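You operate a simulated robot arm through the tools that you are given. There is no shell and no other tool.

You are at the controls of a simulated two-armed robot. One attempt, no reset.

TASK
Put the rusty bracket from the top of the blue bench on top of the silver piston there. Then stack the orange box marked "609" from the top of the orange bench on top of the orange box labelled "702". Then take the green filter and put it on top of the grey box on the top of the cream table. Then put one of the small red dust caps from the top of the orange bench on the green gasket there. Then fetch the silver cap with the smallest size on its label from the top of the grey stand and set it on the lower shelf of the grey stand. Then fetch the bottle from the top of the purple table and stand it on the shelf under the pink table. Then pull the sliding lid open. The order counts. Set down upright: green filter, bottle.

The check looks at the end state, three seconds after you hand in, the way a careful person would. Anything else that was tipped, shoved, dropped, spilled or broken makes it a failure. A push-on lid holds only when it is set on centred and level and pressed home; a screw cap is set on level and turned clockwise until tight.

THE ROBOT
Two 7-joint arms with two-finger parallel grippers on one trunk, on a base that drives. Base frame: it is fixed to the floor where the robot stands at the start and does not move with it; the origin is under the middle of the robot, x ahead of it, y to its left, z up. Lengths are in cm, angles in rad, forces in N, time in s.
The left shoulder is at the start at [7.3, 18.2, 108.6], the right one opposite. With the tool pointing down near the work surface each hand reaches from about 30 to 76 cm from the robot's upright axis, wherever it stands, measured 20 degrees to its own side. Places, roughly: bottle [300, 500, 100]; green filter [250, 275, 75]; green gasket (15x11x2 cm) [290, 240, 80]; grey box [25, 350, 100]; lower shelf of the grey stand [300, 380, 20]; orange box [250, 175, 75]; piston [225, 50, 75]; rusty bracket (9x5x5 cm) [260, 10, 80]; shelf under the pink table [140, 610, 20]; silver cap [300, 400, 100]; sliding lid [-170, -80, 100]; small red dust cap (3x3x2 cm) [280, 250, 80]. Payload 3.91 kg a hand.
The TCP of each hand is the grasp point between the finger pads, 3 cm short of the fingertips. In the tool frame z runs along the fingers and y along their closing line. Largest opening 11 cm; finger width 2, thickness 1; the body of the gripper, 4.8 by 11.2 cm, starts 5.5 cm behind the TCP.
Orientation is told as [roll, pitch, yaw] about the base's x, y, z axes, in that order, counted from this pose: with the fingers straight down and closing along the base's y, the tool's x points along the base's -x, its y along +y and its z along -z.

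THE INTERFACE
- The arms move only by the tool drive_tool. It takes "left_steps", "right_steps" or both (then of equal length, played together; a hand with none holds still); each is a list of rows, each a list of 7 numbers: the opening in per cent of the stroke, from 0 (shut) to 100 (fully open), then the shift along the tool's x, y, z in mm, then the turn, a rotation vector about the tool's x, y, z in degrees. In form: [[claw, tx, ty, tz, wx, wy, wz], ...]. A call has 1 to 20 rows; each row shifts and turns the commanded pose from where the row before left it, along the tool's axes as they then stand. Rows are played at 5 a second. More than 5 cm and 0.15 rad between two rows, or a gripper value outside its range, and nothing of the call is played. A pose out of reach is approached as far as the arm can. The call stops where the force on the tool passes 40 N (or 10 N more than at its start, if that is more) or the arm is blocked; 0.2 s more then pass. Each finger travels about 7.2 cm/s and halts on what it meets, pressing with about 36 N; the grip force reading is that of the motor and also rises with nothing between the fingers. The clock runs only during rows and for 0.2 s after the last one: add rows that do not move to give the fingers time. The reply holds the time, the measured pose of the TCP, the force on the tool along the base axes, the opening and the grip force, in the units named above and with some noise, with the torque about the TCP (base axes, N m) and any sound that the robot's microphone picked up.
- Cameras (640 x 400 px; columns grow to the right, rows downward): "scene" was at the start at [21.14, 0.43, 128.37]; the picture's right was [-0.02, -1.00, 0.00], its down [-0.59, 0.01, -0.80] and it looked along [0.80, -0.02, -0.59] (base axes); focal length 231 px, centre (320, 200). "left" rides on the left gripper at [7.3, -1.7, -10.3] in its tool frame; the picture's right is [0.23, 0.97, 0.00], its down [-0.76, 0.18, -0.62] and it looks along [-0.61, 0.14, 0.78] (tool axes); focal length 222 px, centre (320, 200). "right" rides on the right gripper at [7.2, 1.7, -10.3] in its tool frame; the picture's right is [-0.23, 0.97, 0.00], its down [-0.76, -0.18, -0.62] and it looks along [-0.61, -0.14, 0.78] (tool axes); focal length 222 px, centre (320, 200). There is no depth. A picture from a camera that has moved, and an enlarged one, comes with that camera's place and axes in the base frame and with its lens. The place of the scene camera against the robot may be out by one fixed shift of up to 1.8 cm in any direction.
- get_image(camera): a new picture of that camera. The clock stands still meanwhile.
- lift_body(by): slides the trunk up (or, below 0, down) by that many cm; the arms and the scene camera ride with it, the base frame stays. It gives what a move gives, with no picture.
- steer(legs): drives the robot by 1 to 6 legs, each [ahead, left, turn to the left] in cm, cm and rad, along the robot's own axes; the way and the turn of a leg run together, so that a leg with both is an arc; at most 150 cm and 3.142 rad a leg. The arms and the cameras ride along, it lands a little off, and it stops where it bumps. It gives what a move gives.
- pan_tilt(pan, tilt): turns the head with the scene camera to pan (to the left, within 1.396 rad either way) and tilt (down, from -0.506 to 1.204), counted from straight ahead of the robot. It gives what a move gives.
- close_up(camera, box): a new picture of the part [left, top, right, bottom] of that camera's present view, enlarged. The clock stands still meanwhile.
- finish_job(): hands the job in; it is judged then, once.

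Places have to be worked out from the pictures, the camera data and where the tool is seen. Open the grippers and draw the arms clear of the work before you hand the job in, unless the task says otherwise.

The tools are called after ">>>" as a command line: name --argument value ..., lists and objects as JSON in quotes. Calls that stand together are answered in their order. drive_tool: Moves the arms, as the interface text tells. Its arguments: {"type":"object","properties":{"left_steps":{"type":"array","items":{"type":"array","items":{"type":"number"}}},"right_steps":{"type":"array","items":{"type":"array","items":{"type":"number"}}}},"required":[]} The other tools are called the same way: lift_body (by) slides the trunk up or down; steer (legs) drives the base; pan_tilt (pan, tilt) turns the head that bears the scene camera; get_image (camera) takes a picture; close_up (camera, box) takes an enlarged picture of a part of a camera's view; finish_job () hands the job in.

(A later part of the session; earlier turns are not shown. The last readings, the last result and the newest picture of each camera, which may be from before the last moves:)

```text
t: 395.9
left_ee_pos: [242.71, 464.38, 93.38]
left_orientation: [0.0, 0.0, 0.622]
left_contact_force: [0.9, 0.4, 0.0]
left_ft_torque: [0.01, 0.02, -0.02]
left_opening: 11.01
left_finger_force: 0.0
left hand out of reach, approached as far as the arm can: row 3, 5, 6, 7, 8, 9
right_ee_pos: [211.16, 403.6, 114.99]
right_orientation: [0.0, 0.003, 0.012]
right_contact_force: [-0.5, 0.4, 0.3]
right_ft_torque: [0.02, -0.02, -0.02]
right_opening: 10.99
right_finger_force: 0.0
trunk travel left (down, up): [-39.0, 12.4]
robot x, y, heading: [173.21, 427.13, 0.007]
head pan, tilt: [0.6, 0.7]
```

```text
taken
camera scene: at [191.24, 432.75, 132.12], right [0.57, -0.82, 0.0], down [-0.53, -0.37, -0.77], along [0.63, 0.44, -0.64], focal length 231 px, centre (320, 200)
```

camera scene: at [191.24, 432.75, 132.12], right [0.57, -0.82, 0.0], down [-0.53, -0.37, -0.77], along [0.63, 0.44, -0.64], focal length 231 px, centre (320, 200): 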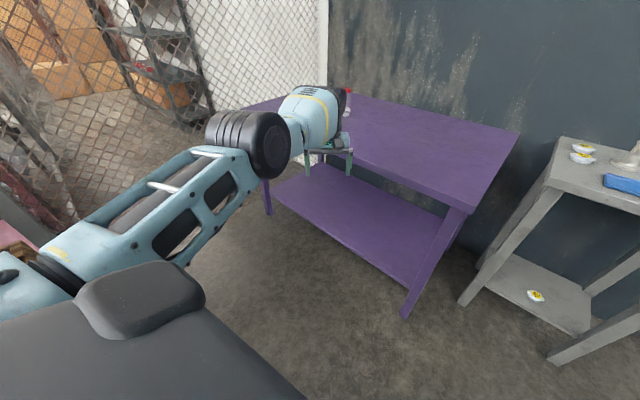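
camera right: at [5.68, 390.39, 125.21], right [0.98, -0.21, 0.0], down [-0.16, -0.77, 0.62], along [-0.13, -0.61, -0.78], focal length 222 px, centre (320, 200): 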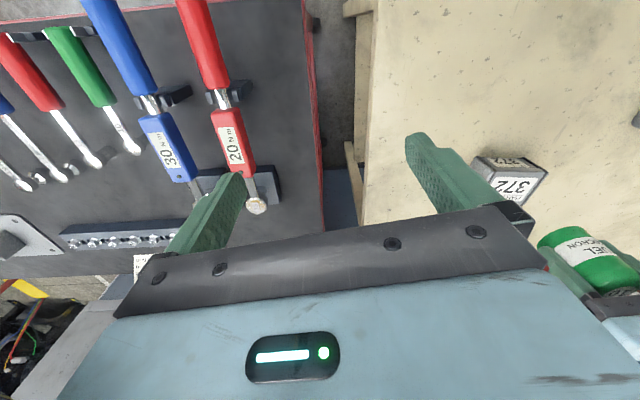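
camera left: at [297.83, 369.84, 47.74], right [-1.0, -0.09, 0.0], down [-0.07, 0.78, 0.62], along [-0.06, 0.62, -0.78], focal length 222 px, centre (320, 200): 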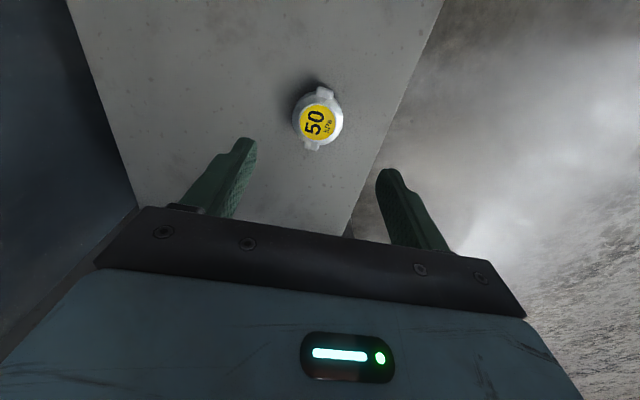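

The elbow's hinge now seems horizontal, so the arm should fold up or down. I pull the hand in while moving it downward.

>>> drive_tool --left_steps '[[100, 20, 3, 30, 0, 0, 0], [100, 20, 3, 30, 0, 0, 0], [100, 20, 3, 30, 0, 0, 0], [100, 20, 3, 30, 0, 0, 0], [100, 20, 3, 20, 0, 0, 0], [100, 20, 3, 20, 0, 0, 0]]'

>>> get_image --camera "scene"

```text
t: 397.3
left_ee_pos: [240.7, 460.51, 75.59]
left_orientation: [-0.001, -0.002, 0.623]
left_contact_force: [-0.8, 0.7, 0.1]
left_ft_torque: [0.0, 0.02, -0.03]
left_opening: 10.99
left_finger_force: 0.2
left hand out of reach, approached as far as the arm can: row 1, 2, 3, 4, 5, 6
right_ee_pos: [211.11, 403.62, 115.08]
right_orientation: [0.0, 0.002, 0.013]
right_contact_force: [0.0, 0.3, 0.7]
right_ft_torque: [0.01, 0.03, 0.0]
right_opening: 11.01
right_finger_force: 0.0
trunk travel left (down, up): [-39.0, 12.4]
robot x, y, heading: [173.37, 427.41, 0.007]
head pan, tilt: [0.6, 0.7]
```

```text
taken
camera scene: at [191.25, 432.78, 132.12], right [0.57, -0.82, 0.0], down [-0.53, -0.37, -0.76], along [0.63, 0.44, -0.64], focal length 231 px, centre (320, 200)
```

scene: 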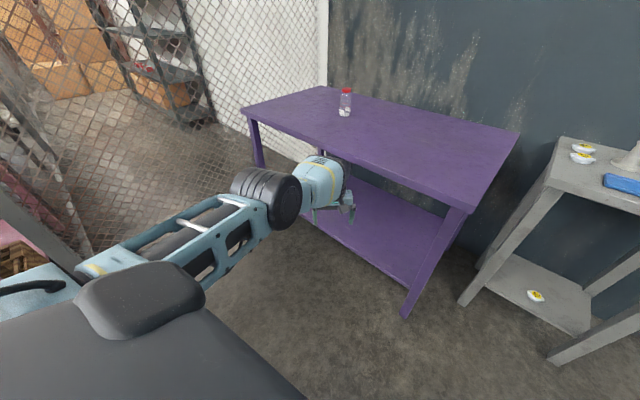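

It slid down along the sphere. I try the opposite: pulling in while going up.

>>> drive_tool --left_steps '[[100, 35, 5, -25, 0, 0, 0], [100, 35, 5, -25, 0, 0, 0], [100, 35, 5, -25, 0, 0, 0], [100, 35, 5, -25, 0, 0, 0], [100, 35, 5, -25, 0, 0, 0], [100, 35, 5, -25, 0, 0, 0], [100, 35, 5, -25, 0, 0, 0], [100, 35, 5, -25, 0, 0, 0]]'

>>> get_image --camera "scene"

```text
t: 399.1
left_ee_pos: [243.58, 448.17, 91.02]
left_orientation: [0.0, -0.003, 0.622]
left_contact_force: [-0.8, -0.3, 0.2]
left_ft_torque: [0.05, -0.02, 0.0]
left_opening: 10.98
left_finger_force: 0.1
left hand out of reach, approached as far as the arm can: row 1, 2, 3, 4, 5, 6, 7, 8
right_ee_pos: [211.11, 403.68, 114.9]
right_orientation: [-0.001, 0.001, 0.012]
right_contact_force: [-0.8, -0.3, 0.0]
right_ft_torque: [0.0, 0.06, -0.02]
right_opening: 10.99
right_finger_force: 0.1
trunk travel left (down, up): [-39.0, 12.4]
robot x, y, heading: [172.99, 426.67, 0.013]
head pan, tilt: [0.6, 0.7]
```

```text
taken
camera scene: at [191.2, 432.73, 132.13], right [0.57, -0.82, 0.0], down [-0.53, -0.37, -0.77], along [0.63, 0.44, -0.64], focal length 231 px, centre (320, 200)
```

scene: 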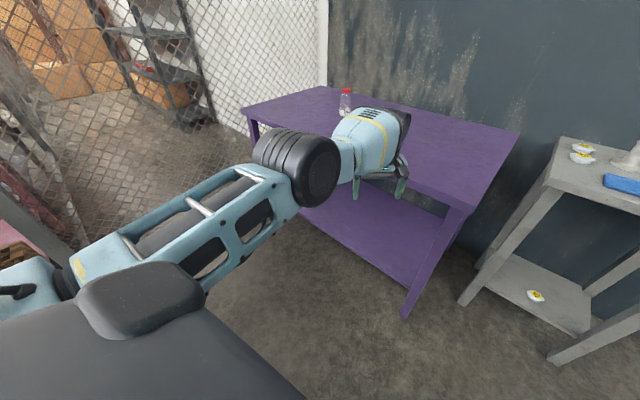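

Still straight. Folding worked when the arm was out sideways, so I sweep it left again and try there, since its roll has changed meanwhile.

>>> drive_tool --left_steps '[[100, -16, 36, -5, 0, 0, 0], [100, -16, 36, -5, 0, 0, 0], [100, -16, 36, -5, 0, 0, 0], [100, -16, 36, -5, 0, 0, 0], [100, -16, 36, -5, 0, 0, 0], [100, -16, 36, 0, 0, 0, 0], [100, -4, 40, 0, 0, 0, 0], [100, -4, 40, 0, 0, 0, 0], [100, -4, 40, 0, 0, 0, 0], [100, -4, 40, 0, 0, 0, 0], [100, -4, 40, 0, 0, 0, 0], [100, -4, 40, 0, 0, 0, 0], [100, 11, 38, 0, 0, 0, 0], [100, 11, 38, 0, 0, 0, 0], [100, 11, 38, 0, 0, 0, 0], [100, 11, 38, 0, 0, 0, 0], [100, 11, 38, 0, 0, 0, 0], [100, 11, 38, 0, 0, 0, 0], [100, 11, 38, 0, 0, 0, 0]]'

>>> drive_tool --left_steps '[[100, 23, -32, 0, 0, 0, 0], [100, 23, -32, 0, 0, 0, 0], [100, 23, -32, 0, 0, 0, 0], [100, 23, -32, 0, 0, 0, 0], [100, 23, -32, 0, 0, 0, 0], [100, 23, -32, 0, 0, 0, 0]]'

>>> pan_tilt --pan 0.9 --tilt 0.3

>>> get_image --camera "scene"

```text
t: 403.1
left_ee_pos: [206.99, 509.62, 93.47]
left_orientation: [-0.003, -0.004, 0.621]
left_contact_force: [-0.4, 0.3, -0.9]
left_ft_torque: [-0.03, 0.02, 0.02]
left_opening: 11.03
left_finger_force: 0.0
left hand out of reach, approached as far as the arm can: row 1, 2, 3, 4, 6
right_ee_pos: [211.1, 403.72, 115.06]
right_orientation: [0.0, 0.002, 0.012]
right_contact_force: [-0.1, 0.7, -0.5]
right_ft_torque: [0.03, 0.02, 0.01]
right_opening: 11.01
right_finger_force: 0.0
trunk travel left (down, up): [-39.0, 12.4]
robot x, y, heading: [173.27, 427.0, 0.006]
head pan, tilt: [0.6, 0.7]
```

```text
t: 404.5
left_ee_pos: [206.6, 485.93, 93.4]
left_orientation: [-0.002, -0.003, 0.625]
left_contact_force: [0.2, -0.5, 0.1]
left_ft_torque: [0.0, 0.03, 0.0]
left_opening: 11.0
left_finger_force: 0.1
right_ee_pos: [211.11, 403.61, 115.0]
right_orientation: [0.0, 0.002, 0.014]
right_contact_force: [0.0, -0.2, -0.6]
right_ft_torque: [0.03, -0.02, 0.0]
right_opening: 11.01
right_finger_force: 0.0
trunk travel left (down, up): [-39.0, 12.4]
robot x, y, heading: [173.55, 427.03, 0.004]
head pan, tilt: [0.6, 0.7]
```

```text
t: 405.4
left_ee_pos: [206.72, 486.19, 93.37]
left_orientation: [-0.001, -0.003, 0.624]
left_contact_force: [-0.1, 1.1, 0.6]
left_ft_torque: [0.02, -0.05, -0.02]
left_opening: 10.96
left_finger_force: 0.0
right_ee_pos: [211.14, 403.7, 114.97]
right_orientation: [0.0, 0.002, 0.013]
right_contact_force: [-0.5, -0.3, -0.1]
right_ft_torque: [0.0, -0.03, 0.02]
right_opening: 10.99
right_finger_force: 0.0
trunk travel left (down, up): [-39.0, 12.4]
robot x, y, heading: [173.17, 427.21, 0.01]
head pan, tilt: [0.901, 0.3]
```

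```text
taken
camera scene: at [190.01, 435.28, 135.73], right [0.79, -0.62, 0.0], down [-0.18, -0.23, -0.96], along [0.59, 0.75, -0.3], focal length 231 px, centre (320, 200)
```

scene: 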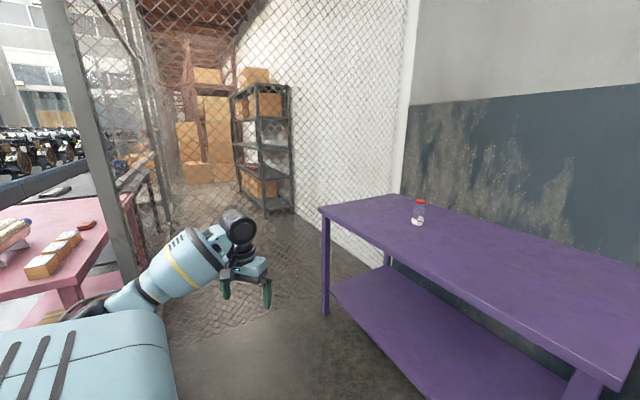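

The left arm is back in its normal posture, with the elbow outside. I bring the hand to its usual carrying pose in front.

>>> drive_tool --left_steps '[[100, 14, -35, -19, 0, 0, 3.6], [100, 11, -36, -19, 0, 0, 3.6], [100, 9, -36, -19, 0, 0, 3.6], [100, 6, -37, -19, 0, 0, 3.6], [100, 4, -37, -19, 0, 0, 3.6], [100, 1, -37, -19, 0, 0, 3.6], [100, -1, -37, -19, 0, 0, 3.6], [100, -4, -37, -19, 0, 0, 3.6], [100, -6, -37, -19, 0, 0, 3.6], [100, -8, -37, -19, 0, 0, 3.4], [100, 0, 0, 0, 0, 0, 0]]'

>>> pan_tilt --pan 0.3 --tilt 0.5

>>> get_image --camera "scene"

```text
t: 407.8
left_ee_pos: [216.65, 449.76, 112.36]
left_orientation: [-0.002, -0.004, -0.003]
left_contact_force: [-0.1, -1.0, 0.3]
left_ft_torque: [-0.03, -0.03, -0.01]
left_opening: 11.02
left_finger_force: 0.1
right_ee_pos: [211.04, 403.84, 114.91]
right_orientation: [-0.001, 0.003, 0.012]
right_contact_force: [0.3, -0.5, 1.2]
right_ft_torque: [0.0, 0.0, -0.02]
right_opening: 11.01
right_finger_force: 0.1
trunk travel left (down, up): [-39.0, 12.4]
robot x, y, heading: [173.06, 427.06, 0.004]
head pan, tilt: [0.901, 0.3]
```

```text
t: 408.8
left_ee_pos: [216.69, 449.78, 112.45]
left_orientation: [0.0, -0.005, -0.002]
left_contact_force: [0.1, 0.1, -0.2]
left_ft_torque: [-0.01, -0.03, -0.01]
left_opening: 11.01
left_finger_force: 0.0
right_ee_pos: [211.17, 403.72, 115.02]
right_orientation: [0.001, 0.001, 0.012]
right_contact_force: [0.3, 0.1, 0.1]
right_ft_torque: [-0.02, -0.02, 0.02]
right_opening: 10.99
right_finger_force: 0.0
trunk travel left (down, up): [-39.0, 12.4]
robot x, y, heading: [173.53, 427.08, 0.001]
head pan, tilt: [0.3, 0.499]
```

```text
taken
camera scene: at [192.92, 430.7, 133.9], right [0.3, -0.95, 0.0], down [-0.46, -0.14, -0.88], along [0.84, 0.27, -0.48], focal length 231 px, centre (320, 200)
```

scene: 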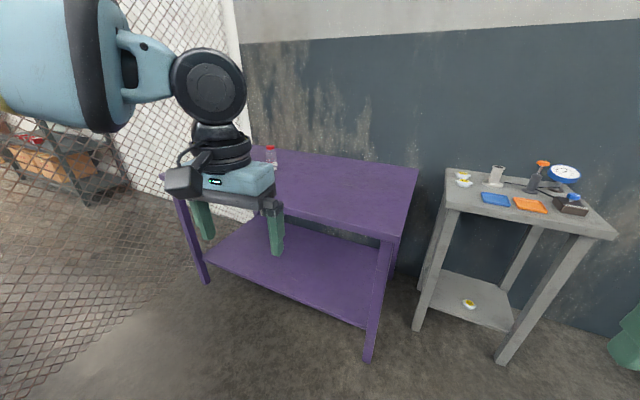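

The left arm is fully restored and nothing was touched. Before picking the bottle I look over at the pink table to find a free spot on its shelf.

>>> pan_tilt --pan 1.39 --tilt 0.5

>>> get_image --camera "scene"

>>> close_up --camera "scene" --box '[40, 100, 300, 340]'

```text
t: 410.1
left_ee_pos: [216.71, 449.9, 112.45]
left_orientation: [0.001, -0.004, -0.002]
left_contact_force: [0.1, 0.7, 0.9]
left_ft_torque: [0.01, -0.03, 0.02]
left_opening: 11.0
left_finger_force: 0.2
right_ee_pos: [211.17, 403.65, 114.96]
right_orientation: [-0.001, 0.002, 0.014]
right_contact_force: [0.5, 0.1, 0.1]
right_ft_torque: [0.02, -0.02, -0.03]
right_opening: 10.98
right_finger_force: 0.1
trunk travel left (down, up): [-39.0, 12.4]
robot x, y, heading: [173.34, 426.9, 0.008]
head pan, tilt: [1.389, 0.499]
```

```text
taken
camera scene: at [185.85, 436.89, 133.89], right [0.98, -0.17, 0.0], down [-0.08, -0.47, -0.88], along [0.15, 0.86, -0.48], focal length 231 px, centre (320, 200)
```

scene: 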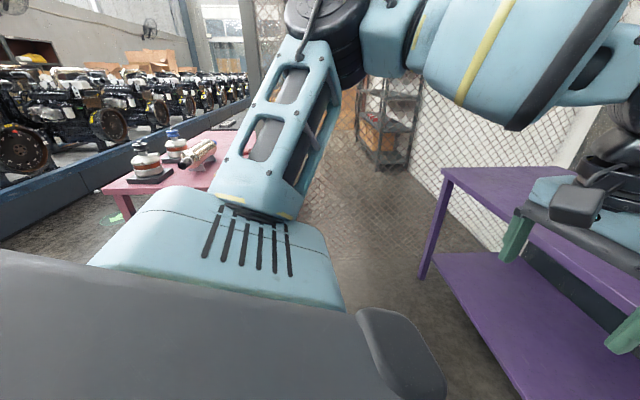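

```text
1.67 times, centred on (170, 220) of scene
camera zoom: at [185.85, 436.89, 133.89], right [0.98, -0.17, 0.0], down [-0.08, -0.47, -0.88], along [0.15, 0.86, -0.48], focal length 386 px, centre (570, 167)
```

zoom: 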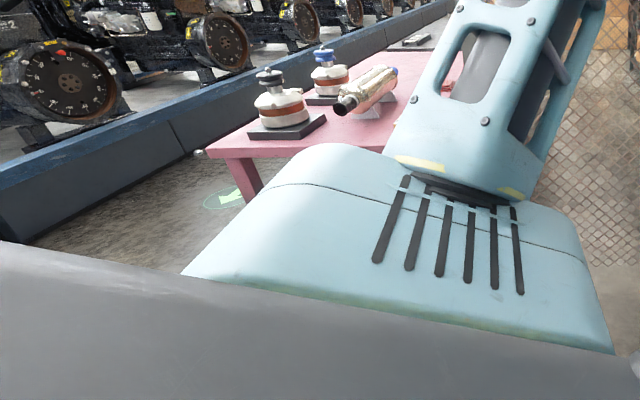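

The pink shelf is hidden by my arm for now. I go for the bottle first with the left hand: it stands near [312, 495], about 15 cm tall with a red cap.

>>> steer --legs '[[0, 50, 0], [68, 0, 0]]'

>>> pan_tilt --pan 0.25 --tilt 0.6

>>> get_image --camera "scene"

>>> get_image --camera "left"

```text
t: 418.4
left_ee_pos: [284.83, 501.26, 112.36]
left_orientation: [0.0, -0.004, 0.009]
left_contact_force: [-0.3, -0.5, 0.3]
left_ft_torque: [0.02, -0.01, 0.01]
left_opening: 11.0
left_finger_force: 0.0
right_ee_pos: [279.68, 455.01, 114.94]
right_orientation: [0.001, 0.003, 0.02]
right_contact_force: [-0.5, 0.4, 0.4]
right_ft_torque: [-0.02, -0.03, 0.01]
right_opening: 10.99
right_finger_force: 0.0
trunk travel left (down, up): [-39.0, 12.4]
robot x, y, heading: [241.79, 477.63, 0.016]
head pan, tilt: [1.389, 0.499]
```

```text
t: 419.8
left_ee_pos: [284.75, 501.32, 112.32]
left_orientation: [0.0, -0.002, 0.008]
left_contact_force: [-0.2, 0.1, 0.3]
left_ft_torque: [-0.01, 0.01, 0.03]
left_opening: 11.02
left_finger_force: 0.1
right_ee_pos: [279.6, 454.99, 114.98]
right_orientation: [0.001, 0.002, 0.023]
right_contact_force: [-0.7, -0.1, -0.2]
right_ft_torque: [0.03, -0.03, 0.01]
right_opening: 11.02
right_finger_force: 0.2
trunk travel left (down, up): [-39.0, 12.4]
robot x, y, heading: [241.37, 478.32, 0.02]
head pan, tilt: [0.25, 0.6]
```

```text
taken
camera scene: at [261.08, 481.34, 132.99], right [0.26, -0.96, 0.0], down [-0.54, -0.15, -0.83], along [0.8, 0.22, -0.56], focal length 231 px, centre (320, 200)
```

scene: 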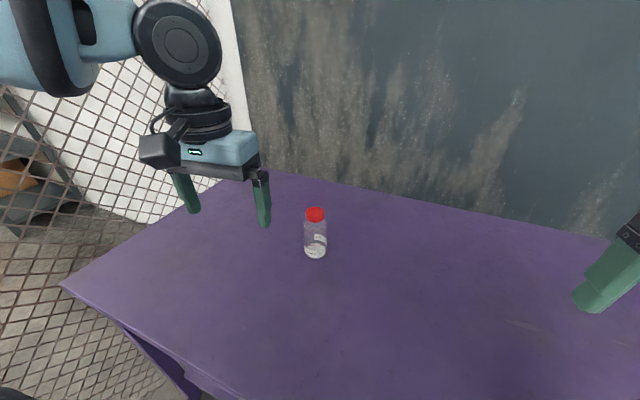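

```text
taken
camera left: at [277.47, 499.51, 122.78], right [-0.24, 0.97, 0.0], down [0.76, 0.18, 0.63], along [0.61, 0.15, -0.78], focal length 222 px, centre (320, 200)
```

left: 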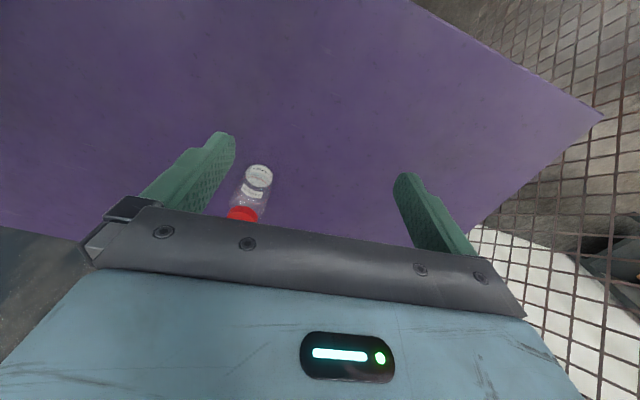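

The bottle stands at about [305.5, 493]. I bring the left hand nearer for a closer look from above.

>>> drive_tool --left_steps '[[100, -32, -18, 8, 0, 0, 0], [100, -32, -18, 8, 0, 0, 0], [100, -32, -18, 8, 0, 0, 0], [100, -32, -18, 8, 0, 0, 0], [100, 0, 0, 0, 0, 0, 0]]'

>>> get_image --camera "left"

>>> close_up --camera "scene" --box '[240, 130, 380, 270]'

```text
t: 420.9
left_ee_pos: [293.83, 496.2, 110.54]
left_orientation: [0.0, -0.003, 0.008]
left_contact_force: [-0.6, 0.2, -0.3]
left_ft_torque: [0.02, 0.02, 0.01]
left_opening: 10.99
left_finger_force: 0.0
left hand out of reach, approached as far as the arm can: row 3, 4
right_ee_pos: [279.65, 454.99, 114.95]
right_orientation: [0.001, 0.002, 0.024]
right_contact_force: [-0.2, 0.4, -0.4]
right_ft_torque: [-0.02, 0.01, -0.02]
right_opening: 11.01
right_finger_force: 0.1
trunk travel left (down, up): [-39.0, 12.4]
robot x, y, heading: [241.41, 478.49, 0.019]
head pan, tilt: [0.25, 0.6]
```

```text
taken
camera left: at [286.66, 494.46, 120.87], right [-0.24, 0.97, 0.0], down [0.76, 0.18, 0.63], along [0.61, 0.15, -0.78], focal length 222 px, centre (320, 200)
```

left: 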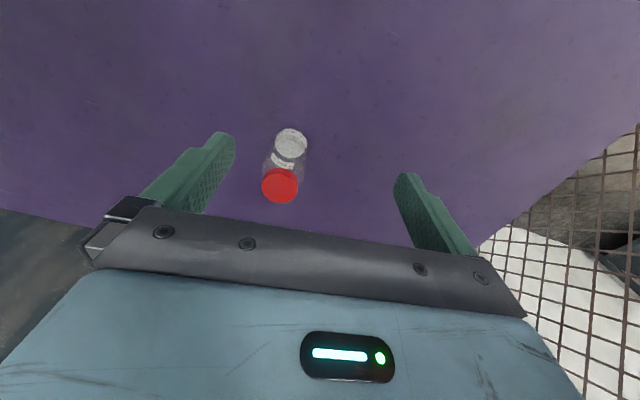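

```text
2.86 times, centred on (310, 200) of scene
camera zoom: at [261.15, 481.35, 132.98], right [0.26, -0.96, 0.0], down [-0.55, -0.15, -0.82], along [0.8, 0.22, -0.57], focal length 661 px, centre (349, 200)
```

zoom: 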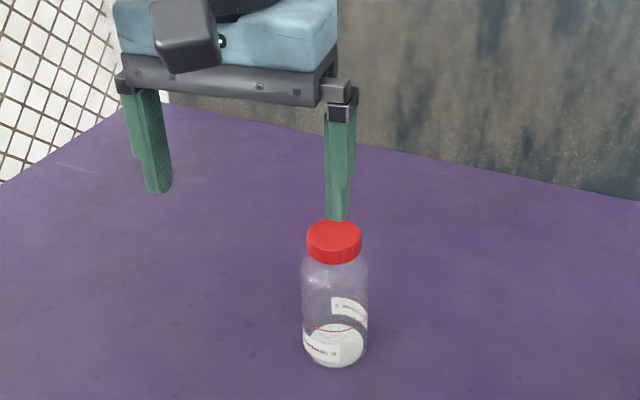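

The arm reports its limit earlier than expected. I view the left arm's posture and try a smaller forward step.

>>> drive_tool --left_steps '[[100, -10, -15, 5, 0, 0, 0], [100, -10, -15, 5, 0, 0, 0], [100, -10, 0, 5, 0, 0, 0], [100, -10, 0, 5, 0, 0, 0]]'

>>> pan_tilt --pan 0.7 --tilt 0.4

>>> get_image --camera "scene"

```text
t: 421.9
left_ee_pos: [296.04, 497.68, 109.29]
left_orientation: [0.0, -0.006, 0.006]
left_contact_force: [-0.7, -0.2, 0.3]
left_ft_torque: [0.0, 0.02, 0.02]
left_opening: 11.01
left_finger_force: 0.1
left hand out of reach, approached as far as the arm can: row 1, 2, 3, 4
right_ee_pos: [279.67, 455.01, 114.94]
right_orientation: [0.002, 0.001, 0.023]
right_contact_force: [0.7, 0.6, 0.1]
right_ft_torque: [-0.02, 0.0, -0.03]
right_opening: 11.0
right_finger_force: 0.0
trunk travel left (down, up): [-39.0, 12.4]
robot x, y, heading: [241.61, 478.15, 0.016]
head pan, tilt: [0.25, 0.6]
```

```text
t: 422.9
left_ee_pos: [296.03, 497.78, 109.41]
left_orientation: [0.0, -0.005, 0.01]
left_contact_force: [0.2, 1.2, -0.2]
left_ft_torque: [0.01, -0.03, -0.03]
left_opening: 11.01
left_finger_force: 0.1
right_ee_pos: [279.63, 455.01, 114.96]
right_orientation: [0.001, 0.0, 0.023]
right_contact_force: [-1.1, 0.6, -0.8]
right_ft_torque: [0.01, -0.01, 0.0]
right_opening: 11.0
right_finger_force: 0.0
trunk travel left (down, up): [-39.0, 12.4]
robot x, y, heading: [241.73, 478.53, 0.014]
head pan, tilt: [0.7, 0.4]
```

```text
taken
camera scene: at [259.56, 485.09, 134.8], right [0.66, -0.75, 0.0], down [-0.29, -0.26, -0.92], along [0.69, 0.6, -0.39], focal length 231 px, centre (320, 200)
```

scene: 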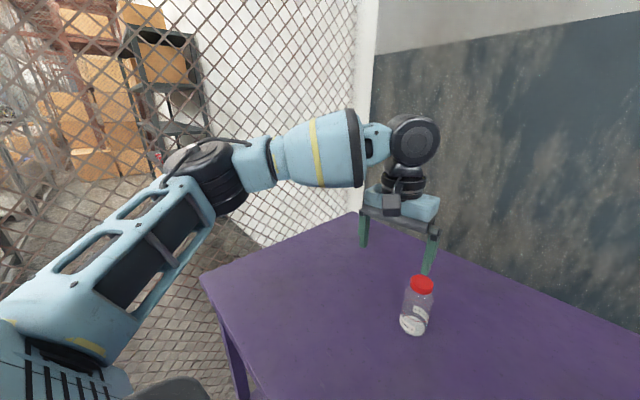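

The left arm's roll still limits its forward reach, so I take the bottle with the right hand: I draw the left hand back and turn the base left so the bottle lies to the right front.

>>> drive_tool --left_steps '[[100, 35, 5, 0, 0, 0, 0], [100, 35, 5, 0, 0, 0, 0], [100, 35, 5, 0, 0, 0, 0], [100, 0, 0, 0, 0, 0, 0]]'

>>> steer --legs '[[-3, -10, 0], [0, 0, 0.68]]'

>>> pan_tilt --pan -0.2 --tilt 0.65

>>> get_image --camera "scene"

>>> get_image --camera "right"

```text
t: 423.9
left_ee_pos: [285.35, 499.09, 109.34]
left_orientation: [0.0, -0.003, 0.009]
left_contact_force: [0.6, 0.6, -0.2]
left_ft_torque: [-0.02, 0.01, -0.01]
left_opening: 11.01
left_finger_force: 0.1
right_ee_pos: [279.65, 455.01, 114.94]
right_orientation: [0.001, 0.002, 0.022]
right_contact_force: [1.3, -0.2, 0.8]
right_ft_torque: [0.03, 0.03, 0.03]
right_opening: 10.98
right_finger_force: 0.1
trunk travel left (down, up): [-39.0, 12.4]
robot x, y, heading: [241.72, 477.97, 0.015]
head pan, tilt: [0.7, 0.4]
```

```text
t: 427.2
left_ee_pos: [259.41, 511.98, 109.34]
left_orientation: [-0.001, -0.003, 0.693]
left_contact_force: [-1.2, -0.3, 0.0]
left_ft_torque: [0.0, -0.01, 0.04]
left_opening: 11.03
left_finger_force: 0.3
right_ee_pos: [282.88, 474.23, 114.98]
right_orientation: [0.002, 0.001, 0.705]
right_contact_force: [0.4, 0.3, -0.5]
right_ft_torque: [0.0, 0.01, -0.01]
right_opening: 10.97
right_finger_force: 0.0
trunk travel left (down, up): [-39.0, 12.4]
robot x, y, heading: [238.5, 468.08, 0.707]
head pan, tilt: [0.7, 0.4]
```

```text
t: 428.4
left_ee_pos: [259.34, 511.87, 109.28]
left_orientation: [0.002, -0.004, 0.693]
left_contact_force: [0.2, -0.2, -0.6]
left_ft_torque: [-0.02, -0.02, -0.02]
left_opening: 11.0
left_finger_force: 0.2
right_ee_pos: [282.83, 474.28, 114.96]
right_orientation: [0.0, 0.002, 0.706]
right_contact_force: [-0.3, 0.1, 0.1]
right_ft_torque: [-0.02, 0.0, -0.01]
right_opening: 11.03
right_finger_force: 0.2
trunk travel left (down, up): [-39.0, 12.4]
robot x, y, heading: [238.45, 468.07, 0.704]
head pan, tilt: [-0.201, 0.649]
```

```text
taken
camera scene: at [254.53, 480.46, 132.56], right [0.48, -0.88, 0.0], down [-0.53, -0.29, -0.8], along [0.7, 0.38, -0.6], focal length 231 px, centre (320, 200)
```

scene: 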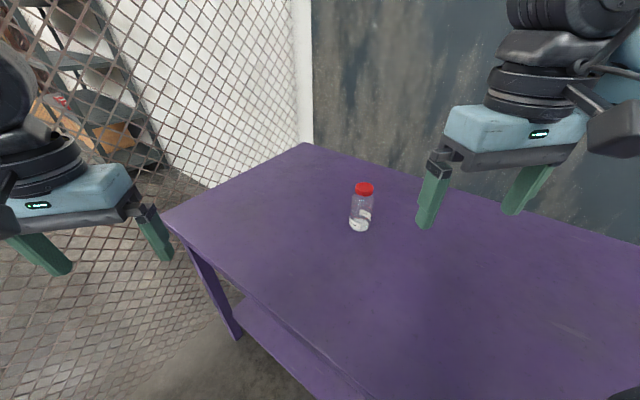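

```text
taken
camera right: at [276.23, 470.87, 125.18], right [-0.46, 0.89, 0.0], down [0.7, 0.36, 0.62], along [0.55, 0.29, -0.78], focal length 222 px, centre (320, 200)
```

right: 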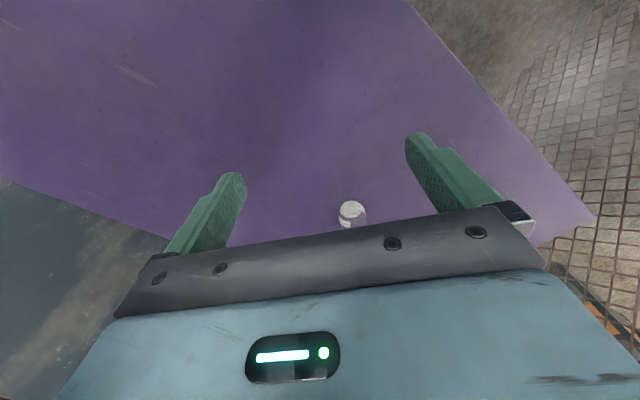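

The bottle reads about [306, 494.5] in the right hand's view. I move the base 9 cm closer and the right hand toward it.

>>> steer --legs '[[8.5, -3, 0]]'

>>> drive_tool --right_steps '[[100, -35, 6, 5, 0, 0, 0], [100, -35, 6, 5, 0, 0, 0], [100, -35, 6, 5, 0, 0, 0], [100, 0, 0, 0, 0, 0, 0]]'

>>> get_image --camera "right"

>>> close_up --camera "scene" --box '[280, 100, 440, 260]'

```text
t: 429.5
left_ee_pos: [267.59, 515.08, 109.25]
left_orientation: [0.0, -0.004, 0.694]
left_contact_force: [0.0, 0.5, -0.3]
left_ft_torque: [0.01, 0.0, -0.04]
left_opening: 11.0
left_finger_force: 0.0
right_ee_pos: [291.13, 477.42, 114.83]
right_orientation: [0.0, 0.002, 0.706]
right_contact_force: [-0.1, 0.9, 0.3]
right_ft_torque: [0.01, 0.02, 0.0]
right_opening: 11.0
right_finger_force: 0.1
trunk travel left (down, up): [-39.0, 12.4]
robot x, y, heading: [246.98, 470.96, 0.702]
head pan, tilt: [-0.201, 0.649]
```

```text
t: 430.5
left_ee_pos: [267.5, 515.22, 109.23]
left_orientation: [0.001, -0.006, 0.693]
left_contact_force: [-0.5, 0.0, -0.4]
left_ft_torque: [-0.01, 0.0, 0.02]
left_opening: 11.0
left_finger_force: 0.1
right_ee_pos: [297.79, 485.43, 113.26]
right_orientation: [0.0, 0.001, 0.707]
right_contact_force: [0.3, 0.0, 1.0]
right_ft_torque: [0.01, 0.02, -0.01]
right_opening: 10.96
right_finger_force: 0.1
trunk travel left (down, up): [-39.0, 12.4]
robot x, y, heading: [246.9, 471.1, 0.698]
head pan, tilt: [-0.201, 0.649]
```

```text
taken
camera right: at [291.14, 482.0, 123.43], right [-0.46, 0.89, 0.0], down [0.69, 0.36, 0.62], along [0.55, 0.29, -0.78], focal length 222 px, centre (320, 200)
```

right: 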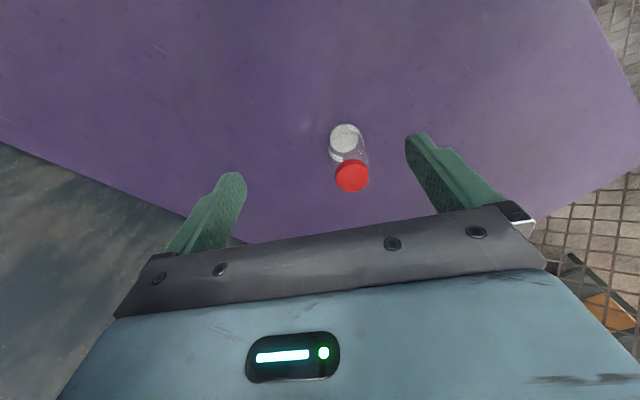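

```text
2.50 times, centred on (360, 180) of scene
camera zoom: at [262.74, 483.52, 132.57], right [0.48, -0.88, 0.0], down [-0.53, -0.29, -0.8], along [0.7, 0.38, -0.6], focal length 578 px, centre (220, 250)
```

zoom: 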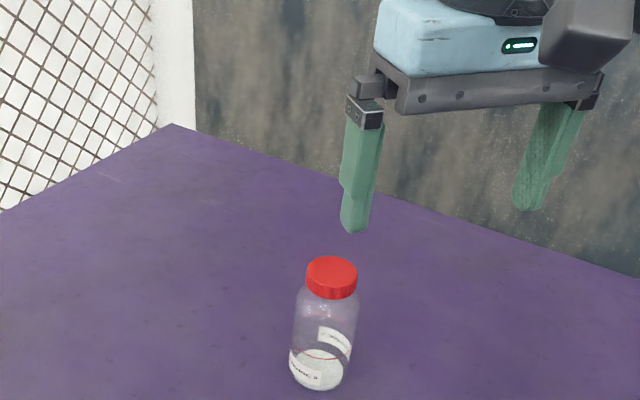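

Triangulating over several views puts the bottle at [303.6, 493.4], table z ≈ 85, cap top ≈ 98 and about 4.8 cm wide. I move above it and down to z 103 with the fingers open around the cap.

>>> drive_tool --right_steps '[[80, -32, 7.8, 0, 0, 0, 0], [75, -32, 7.8, 0, 0, 0, 0], [75, -32, 7.8, 0, 0, 0, 0], [75, 0, 0, 40, 0, 0, 0], [75, 0, 0, 40, 0, 0, 0], [75, 0, 0, 22, 0, 0, 0], [75, 0, 0, 0, 0, 0, 0]]'

>>> get_image --camera "right"

>>> close_up --camera "scene" --box '[260, 90, 400, 230]'

```text
t: 432.1
left_ee_pos: [267.55, 515.04, 109.23]
left_orientation: [0.001, -0.004, 0.694]
left_contact_force: [0.8, -0.1, 0.9]
left_ft_torque: [-0.01, -0.01, -0.03]
left_opening: 11.01
left_finger_force: 0.0
right_ee_pos: [303.53, 493.36, 103.19]
right_orientation: [0.0, 0.001, 0.706]
right_contact_force: [-0.1, 0.0, -0.5]
right_ft_torque: [0.0, 0.0, -0.02]
right_opening: 8.25
right_finger_force: 0.0
trunk travel left (down, up): [-39.0, 12.4]
robot x, y, heading: [246.64, 471.15, 0.704]
head pan, tilt: [-0.201, 0.649]
```

```text
taken
camera right: at [296.87, 490.04, 113.44], right [-0.46, 0.89, 0.0], down [0.69, 0.36, 0.62], along [0.55, 0.29, -0.78], focal length 222 px, centre (320, 200)
```

right: 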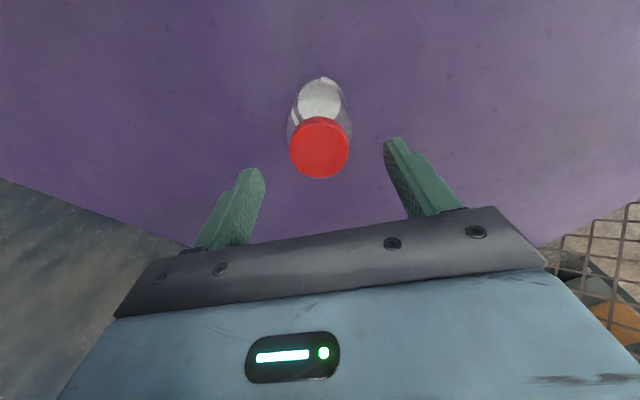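

```text
2.86 times, centred on (330, 160) of scene
camera zoom: at [262.75, 483.56, 132.56], right [0.48, -0.88, 0.0], down [-0.53, -0.29, -0.8], along [0.7, 0.38, -0.6], focal length 661 px, centre (291, 314)
```

zoom: 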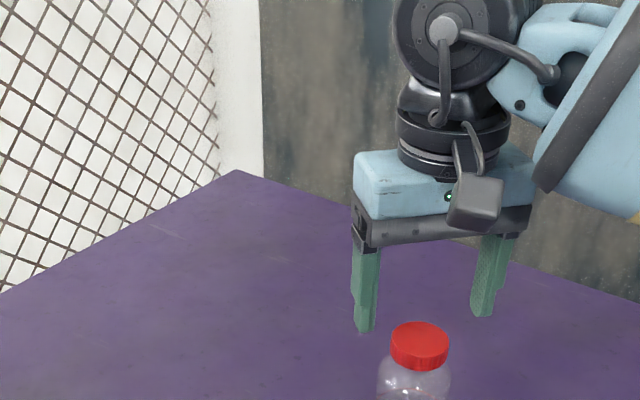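

The cap centre is exactly under the TCP with its top at z ≈ 97.5. I lower to z 97.8 so the fingertips flank the cap.

>>> drive_tool --right_steps '[[75, 0, 0, 20, 0, 0, 0], [75, 0, 0, 20, 0, 0, 0], [75, 0, 0, 14, 0, 0, 0], [75, 0, 0, 0, 0, 0, 0]]'

>>> get_image --camera "right"

>>> close_up --camera "scene" --box '[280, 110, 420, 250]'

```text
t: 433.1
left_ee_pos: [267.47, 515.07, 109.19]
left_orientation: [-0.001, -0.003, 0.693]
left_contact_force: [0.1, 0.3, 1.3]
left_ft_torque: [0.04, 0.03, -0.01]
left_opening: 11.01
left_finger_force: 0.1
right_ee_pos: [303.39, 493.66, 97.85]
right_orientation: [0.0, -0.002, 0.708]
right_contact_force: [0.4, -0.3, 0.5]
right_ft_torque: [0.0, 0.03, 0.0]
right_opening: 8.24
right_finger_force: 0.0
trunk travel left (down, up): [-39.0, 12.4]
robot x, y, heading: [246.39, 471.08, 0.702]
head pan, tilt: [-0.201, 0.649]
```

```text
taken
camera right: at [296.83, 490.23, 108.07], right [-0.46, 0.89, 0.0], down [0.69, 0.36, 0.62], along [0.55, 0.29, -0.78], focal length 222 px, centre (320, 200)
```

right: 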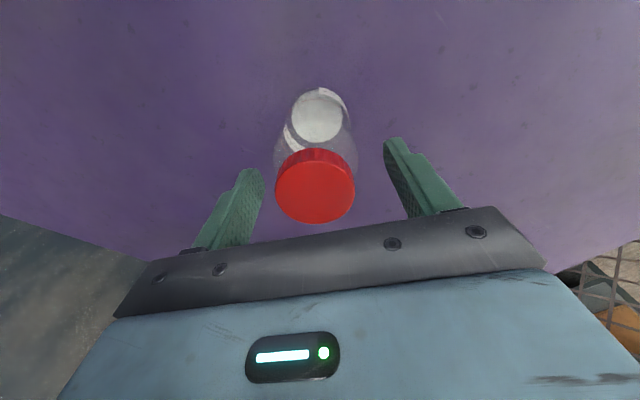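

```text
2.86 times, centred on (350, 180) of scene
camera zoom: at [262.75, 483.57, 132.56], right [0.48, -0.88, 0.0], down [-0.53, -0.29, -0.8], along [0.7, 0.38, -0.6], focal length 661 px, centre (234, 257)
```

zoom: 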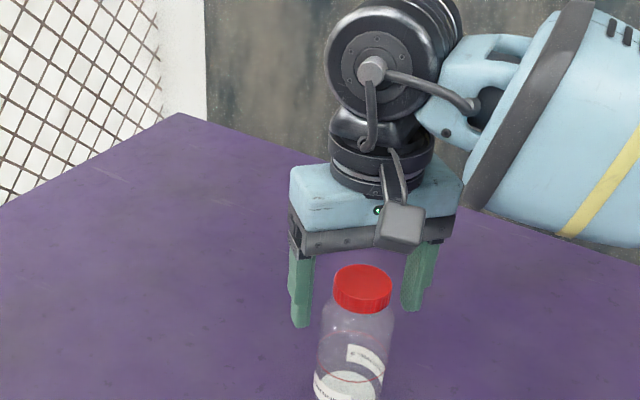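

The cap is within 4 mm of centre; I correct that so closing won't push the bottle, then close.

>>> drive_tool --right_steps '[[75, 0, -3.5, 0, 0, 0, 0], [75, 0, 0, 0, 0, 0, 0]]'

>>> get_image --camera "right"

```text
t: 433.7
left_ee_pos: [267.59, 515.11, 109.1]
left_orientation: [0.002, -0.003, 0.691]
left_contact_force: [-0.1, -0.3, 0.6]
left_ft_torque: [-0.01, -0.01, 0.01]
left_opening: 10.99
left_finger_force: 0.1
right_ee_pos: [303.72, 493.17, 97.92]
right_orientation: [-0.002, 0.0, 0.706]
right_contact_force: [0.1, 0.5, -0.5]
right_ft_torque: [0.02, -0.02, 0.04]
right_opening: 8.26
right_finger_force: 0.0
trunk travel left (down, up): [-39.0, 12.4]
robot x, y, heading: [247.05, 471.12, 0.703]
head pan, tilt: [-0.201, 0.649]
```

```text
taken
camera right: at [297.11, 489.91, 108.07], right [-0.46, 0.89, 0.0], down [0.69, 0.36, 0.62], along [0.55, 0.29, -0.78], focal length 222 px, centre (320, 200)
```

right: 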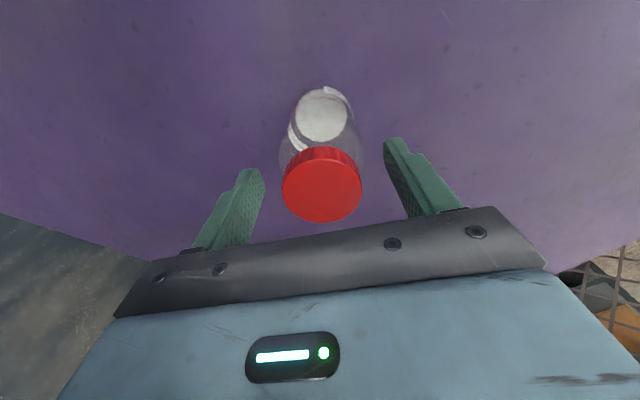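

Well centred now. I close the fingers gently in stages onto the cap and lift a little.

>>> drive_tool --right_steps '[[60, 0, 0, 0, 0, 0, 0], [50, 0, 0, 0, 0, 0, 0], [40, 0, 0, 0, 0, 0, 0], [0, 0, 0, 0, 0, 0, 0], [0, 0, 0, 0, 0, 0, 0], [0, 0, 0, 0, 0, 0, 0]]'

>>> get_image --camera "right"

>>> close_up --camera "scene" --box '[280, 110, 420, 250]'

```text
t: 435.1
left_ee_pos: [267.54, 515.05, 109.28]
left_orientation: [-0.001, -0.003, 0.693]
left_contact_force: [-0.5, 0.3, 0.3]
left_ft_torque: [-0.02, -0.01, 0.01]
left_opening: 11.01
left_finger_force: 0.1
right_ee_pos: [303.74, 493.27, 97.94]
right_orientation: [0.0, 0.0, 0.707]
right_contact_force: [-0.4, -0.4, 0.2]
right_ft_torque: [-0.05, -0.01, 0.01]
right_opening: 5.87
right_finger_force: 35.4
trunk travel left (down, up): [-39.0, 12.4]
robot x, y, heading: [247.11, 471.08, 0.704]
head pan, tilt: [-0.201, 0.649]
```

```text
taken
camera right: at [297.12, 489.9, 108.07], right [-0.46, 0.89, 0.0], down [0.69, 0.36, 0.62], along [0.55, 0.29, -0.78], focal length 222 px, centre (320, 200)
```

right: 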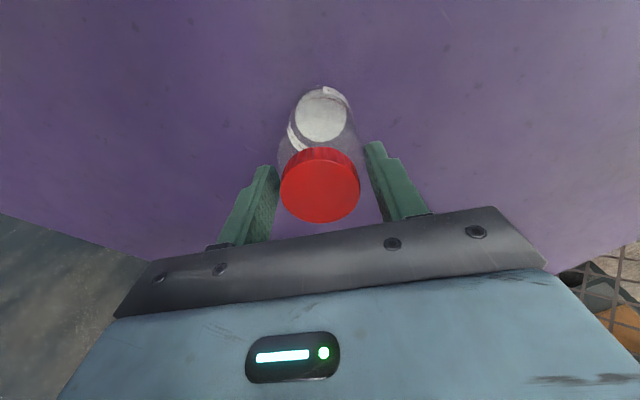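

```text
2.86 times, centred on (350, 180) of scene
camera zoom: at [262.76, 483.57, 132.56], right [0.48, -0.88, 0.0], down [-0.53, -0.29, -0.8], along [0.7, 0.38, -0.6], focal length 661 px, centre (234, 257)
```

zoom: 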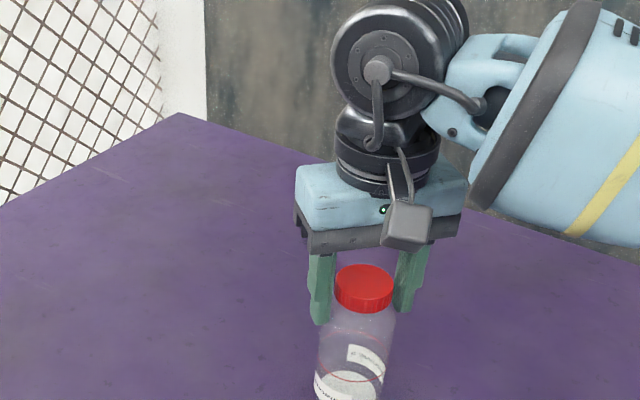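

The fingers closed on the bottle's sloping shoulder (5.9 cm), not the cap. I reopen, lower to grip the straight body instead (body bottom of the gripper stays above the cap), and close again.

>>> drive_tool --right_steps '[[65, 0, 0, 0, 0, 0, 0], [75, 0, 0, 0, 0, 0, 0], [75, 0, 0, 0, 0, 0, 0], [75, 0, 0, 15, 0, 0, 0], [75, 0, 0, 15, 0, 0, 0], [75, 0, 0, 14, 0, 0, 0], [75, 0, 0, 0, 0, 0, 0]]'

>>> get_image --camera "right"

```text
t: 436.7
left_ee_pos: [267.55, 515.0, 109.29]
left_orientation: [-0.001, -0.004, 0.692]
left_contact_force: [-0.4, -0.6, 0.2]
left_ft_torque: [-0.01, -0.01, 0.0]
left_opening: 10.99
left_finger_force: 0.1
right_ee_pos: [303.97, 493.21, 93.34]
right_orientation: [-0.001, 0.0, 0.708]
right_contact_force: [0.7, 0.3, -0.1]
right_ft_torque: [0.0, 0.01, 0.01]
right_opening: 8.25
right_finger_force: 0.1
trunk travel left (down, up): [-39.0, 12.4]
robot x, y, heading: [246.78, 471.16, 0.703]
head pan, tilt: [-0.201, 0.649]
```

```text
taken
camera right: at [297.25, 489.85, 103.59], right [-0.46, 0.89, 0.0], down [0.69, 0.36, 0.62], along [0.55, 0.29, -0.78], focal length 222 px, centre (320, 200)
```

right: 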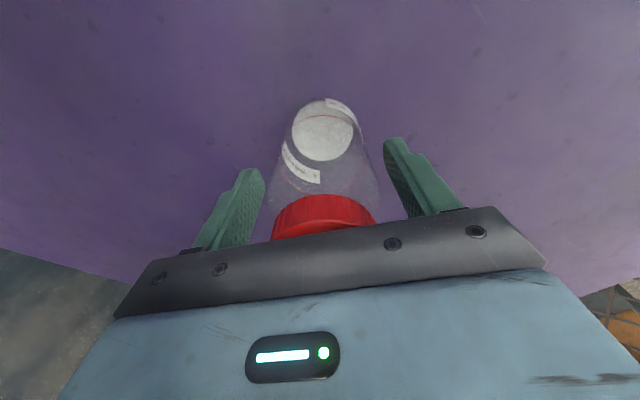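

No contact above; the straight body is between the fingers. I close in stages.

>>> drive_tool --right_steps '[[65, 0, 0, 0, 0, 0, 0], [58, 0, 0, 0, 0, 0, 0], [50, 0, 0, 0, 0, 0, 0], [0, 0, 0, 0, 0, 0, 0], [0, 0, 0, 0, 0, 0, 0], [0, 0, 0, 0, 0, 0, 0]]'

>>> drive_tool --right_steps '[[0, 0, 0, -10, 0, 0, 0], [0, 0, 0, -20, 0, 0, 0], [0, 0, 0, 0, 0, 0, 0]]'

>>> get_image --camera "right"

>>> close_up --camera "scene" --box '[280, 110, 420, 250]'

```text
t: 438.1
left_ee_pos: [267.46, 515.04, 109.34]
left_orientation: [0.001, -0.003, 0.694]
left_contact_force: [-0.2, 0.2, 0.5]
left_ft_torque: [0.03, 0.03, -0.01]
left_opening: 11.01
left_finger_force: 0.1
right_ee_pos: [303.93, 493.23, 93.56]
right_orientation: [0.0, 0.002, 0.707]
right_contact_force: [0.0, -0.6, -0.5]
right_ft_torque: [-0.05, -0.04, -0.01]
right_opening: 5.87
right_finger_force: 35.7
trunk travel left (down, up): [-39.0, 12.4]
robot x, y, heading: [247.05, 471.42, 0.705]
head pan, tilt: [-0.201, 0.649]
```

```text
t: 438.9
left_ee_pos: [267.47, 515.0, 109.35]
left_orientation: [0.0, -0.004, 0.692]
left_contact_force: [-0.2, -0.1, -0.4]
left_ft_torque: [0.0, -0.01, -0.02]
left_opening: 11.01
left_finger_force: 0.0
right_ee_pos: [303.85, 493.24, 96.35]
right_orientation: [0.0, 0.001, 0.707]
right_contact_force: [-0.3, 0.4, -1.1]
right_ft_torque: [0.01, 0.0, 0.03]
right_opening: 5.92
right_finger_force: 35.5
trunk travel left (down, up): [-39.0, 12.4]
robot x, y, heading: [246.89, 471.36, 0.703]
head pan, tilt: [-0.201, 0.649]
```

```text
taken
camera right: at [297.27, 489.91, 106.64], right [-0.46, 0.89, 0.0], down [0.7, 0.36, 0.62], along [0.55, 0.29, -0.78], focal length 222 px, centre (320, 200)
```

right: 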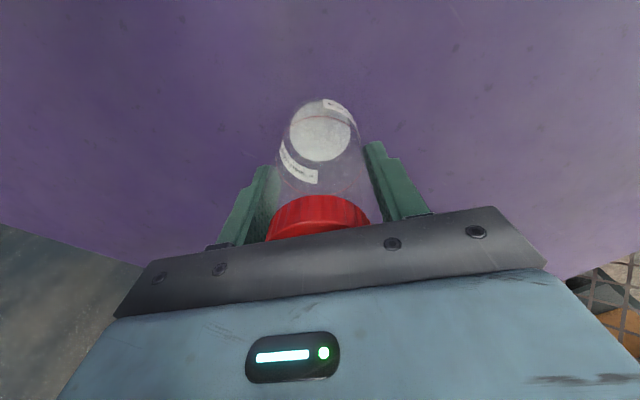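

```text
2.86 times, centred on (350, 180) of scene
camera zoom: at [262.79, 483.57, 132.55], right [0.48, -0.88, 0.0], down [-0.53, -0.29, -0.8], along [0.7, 0.38, -0.6], focal length 661 px, centre (234, 257)
```

zoom: 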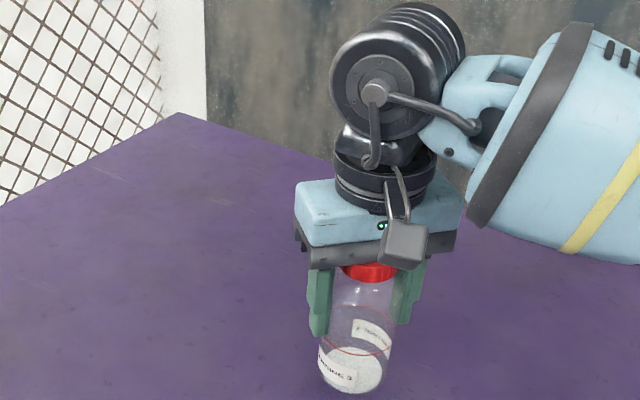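

The bottle is held firmly by its body and hangs upright. I lift it, draw it in, and drive back and around toward the pink table.

>>> drive_tool --right_steps '[[0, 0, 0, -40, 0, 0, 0], [0, 0, 0, -40, 0, 0, 0], [0, 0, 0, -40, 0, 0, 0], [0, 0, 0, -30, 0, 0, 0], [0, 35, 12, 0, 0, 0, 0], [0, 35, 12, 0, 0, 0, 0], [0, 35, 12, 0, 0, 0, 0], [0, 35, 12, 0, 0, 0, 0], [0, 0, 0, 0, 0, 0, 0]]'

>>> steer --legs '[[-74, 62, 0], [0, 0, 0.7]]'

>>> pan_tilt --pan 0.0 --tilt 0.55

>>> get_image --camera "scene"

```text
t: 440.9
left_ee_pos: [267.57, 515.03, 109.23]
left_orientation: [-0.001, -0.004, 0.694]
left_contact_force: [0.6, 0.0, 0.4]
left_ft_torque: [-0.02, -0.01, -0.01]
left_opening: 10.99
left_finger_force: 0.0
right_ee_pos: [290.53, 488.16, 111.35]
right_orientation: [0.001, 0.002, 0.707]
right_contact_force: [0.2, -0.3, -0.8]
right_ft_torque: [-0.03, 0.02, 0.02]
right_opening: 5.9
right_finger_force: 35.7
trunk travel left (down, up): [-39.0, 12.4]
robot x, y, heading: [247.02, 470.9, 0.698]
head pan, tilt: [-0.201, 0.649]
```

```text
t: 448.6
left_ee_pos: [140.32, 519.69, 109.26]
left_orientation: [0.001, -0.004, 1.359]
left_contact_force: [-0.4, 0.4, -0.1]
left_ft_torque: [-0.06, 0.02, 0.02]
left_opening: 11.02
left_finger_force: 0.1
right_ee_pos: [175.05, 512.48, 111.31]
right_orientation: [-0.001, 0.002, 1.372]
right_contact_force: [0.9, 0.0, -1.5]
right_ft_torque: [0.0, 0.02, -0.03]
right_opening: 5.9
right_finger_force: 36.8
trunk travel left (down, up): [-39.0, 12.4]
robot x, y, heading: [151.34, 471.8, 1.361]
head pan, tilt: [-0.201, 0.649]
```

```text
t: 449.4
left_ee_pos: [140.41, 519.61, 109.21]
left_orientation: [0.0, -0.004, 1.359]
left_contact_force: [-0.3, -0.7, -0.8]
left_ft_torque: [0.02, 0.02, -0.01]
left_opening: 11.0
left_finger_force: 0.0
right_ee_pos: [175.04, 512.49, 111.34]
right_orientation: [0.0, 0.002, 1.373]
right_contact_force: [-0.1, -0.3, -2.2]
right_ft_torque: [0.01, -0.03, 0.01]
right_opening: 5.9
right_finger_force: 35.7
trunk travel left (down, up): [-39.0, 12.4]
robot x, y, heading: [150.86, 472.11, 1.366]
head pan, tilt: [0.0, 0.55]
```

```text
taken
camera scene: at [154.74, 493.22, 133.43], right [0.98, -0.2, 0.0], down [-0.11, -0.51, -0.85], along [0.17, 0.83, -0.52], focal length 231 px, centre (320, 200)
```

scene: 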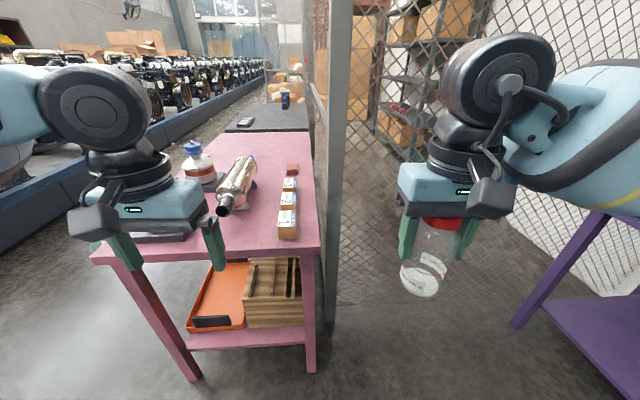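

The pink table's shelf holds an orange tray and a wooden crate. I zoom in to find free space.

>>> close_up --camera "scene" --box '[90, 230, 340, 390]'

```text
2.50 times, centred on (215, 310) of scene
camera zoom: at [154.74, 493.22, 133.43], right [0.98, -0.2, 0.0], down [-0.11, -0.51, -0.85], along [0.17, 0.83, -0.52], focal length 578 px, centre (582, -75)
```

zoom: 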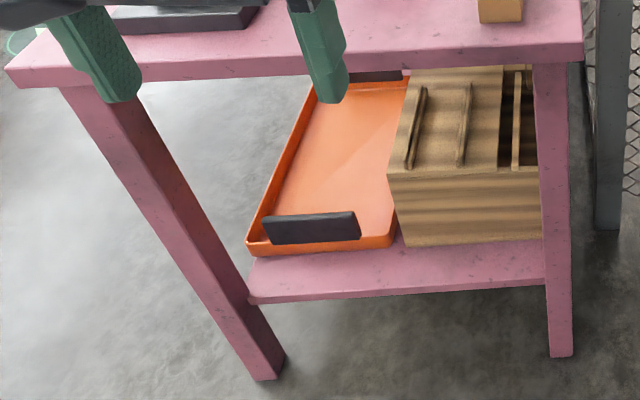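

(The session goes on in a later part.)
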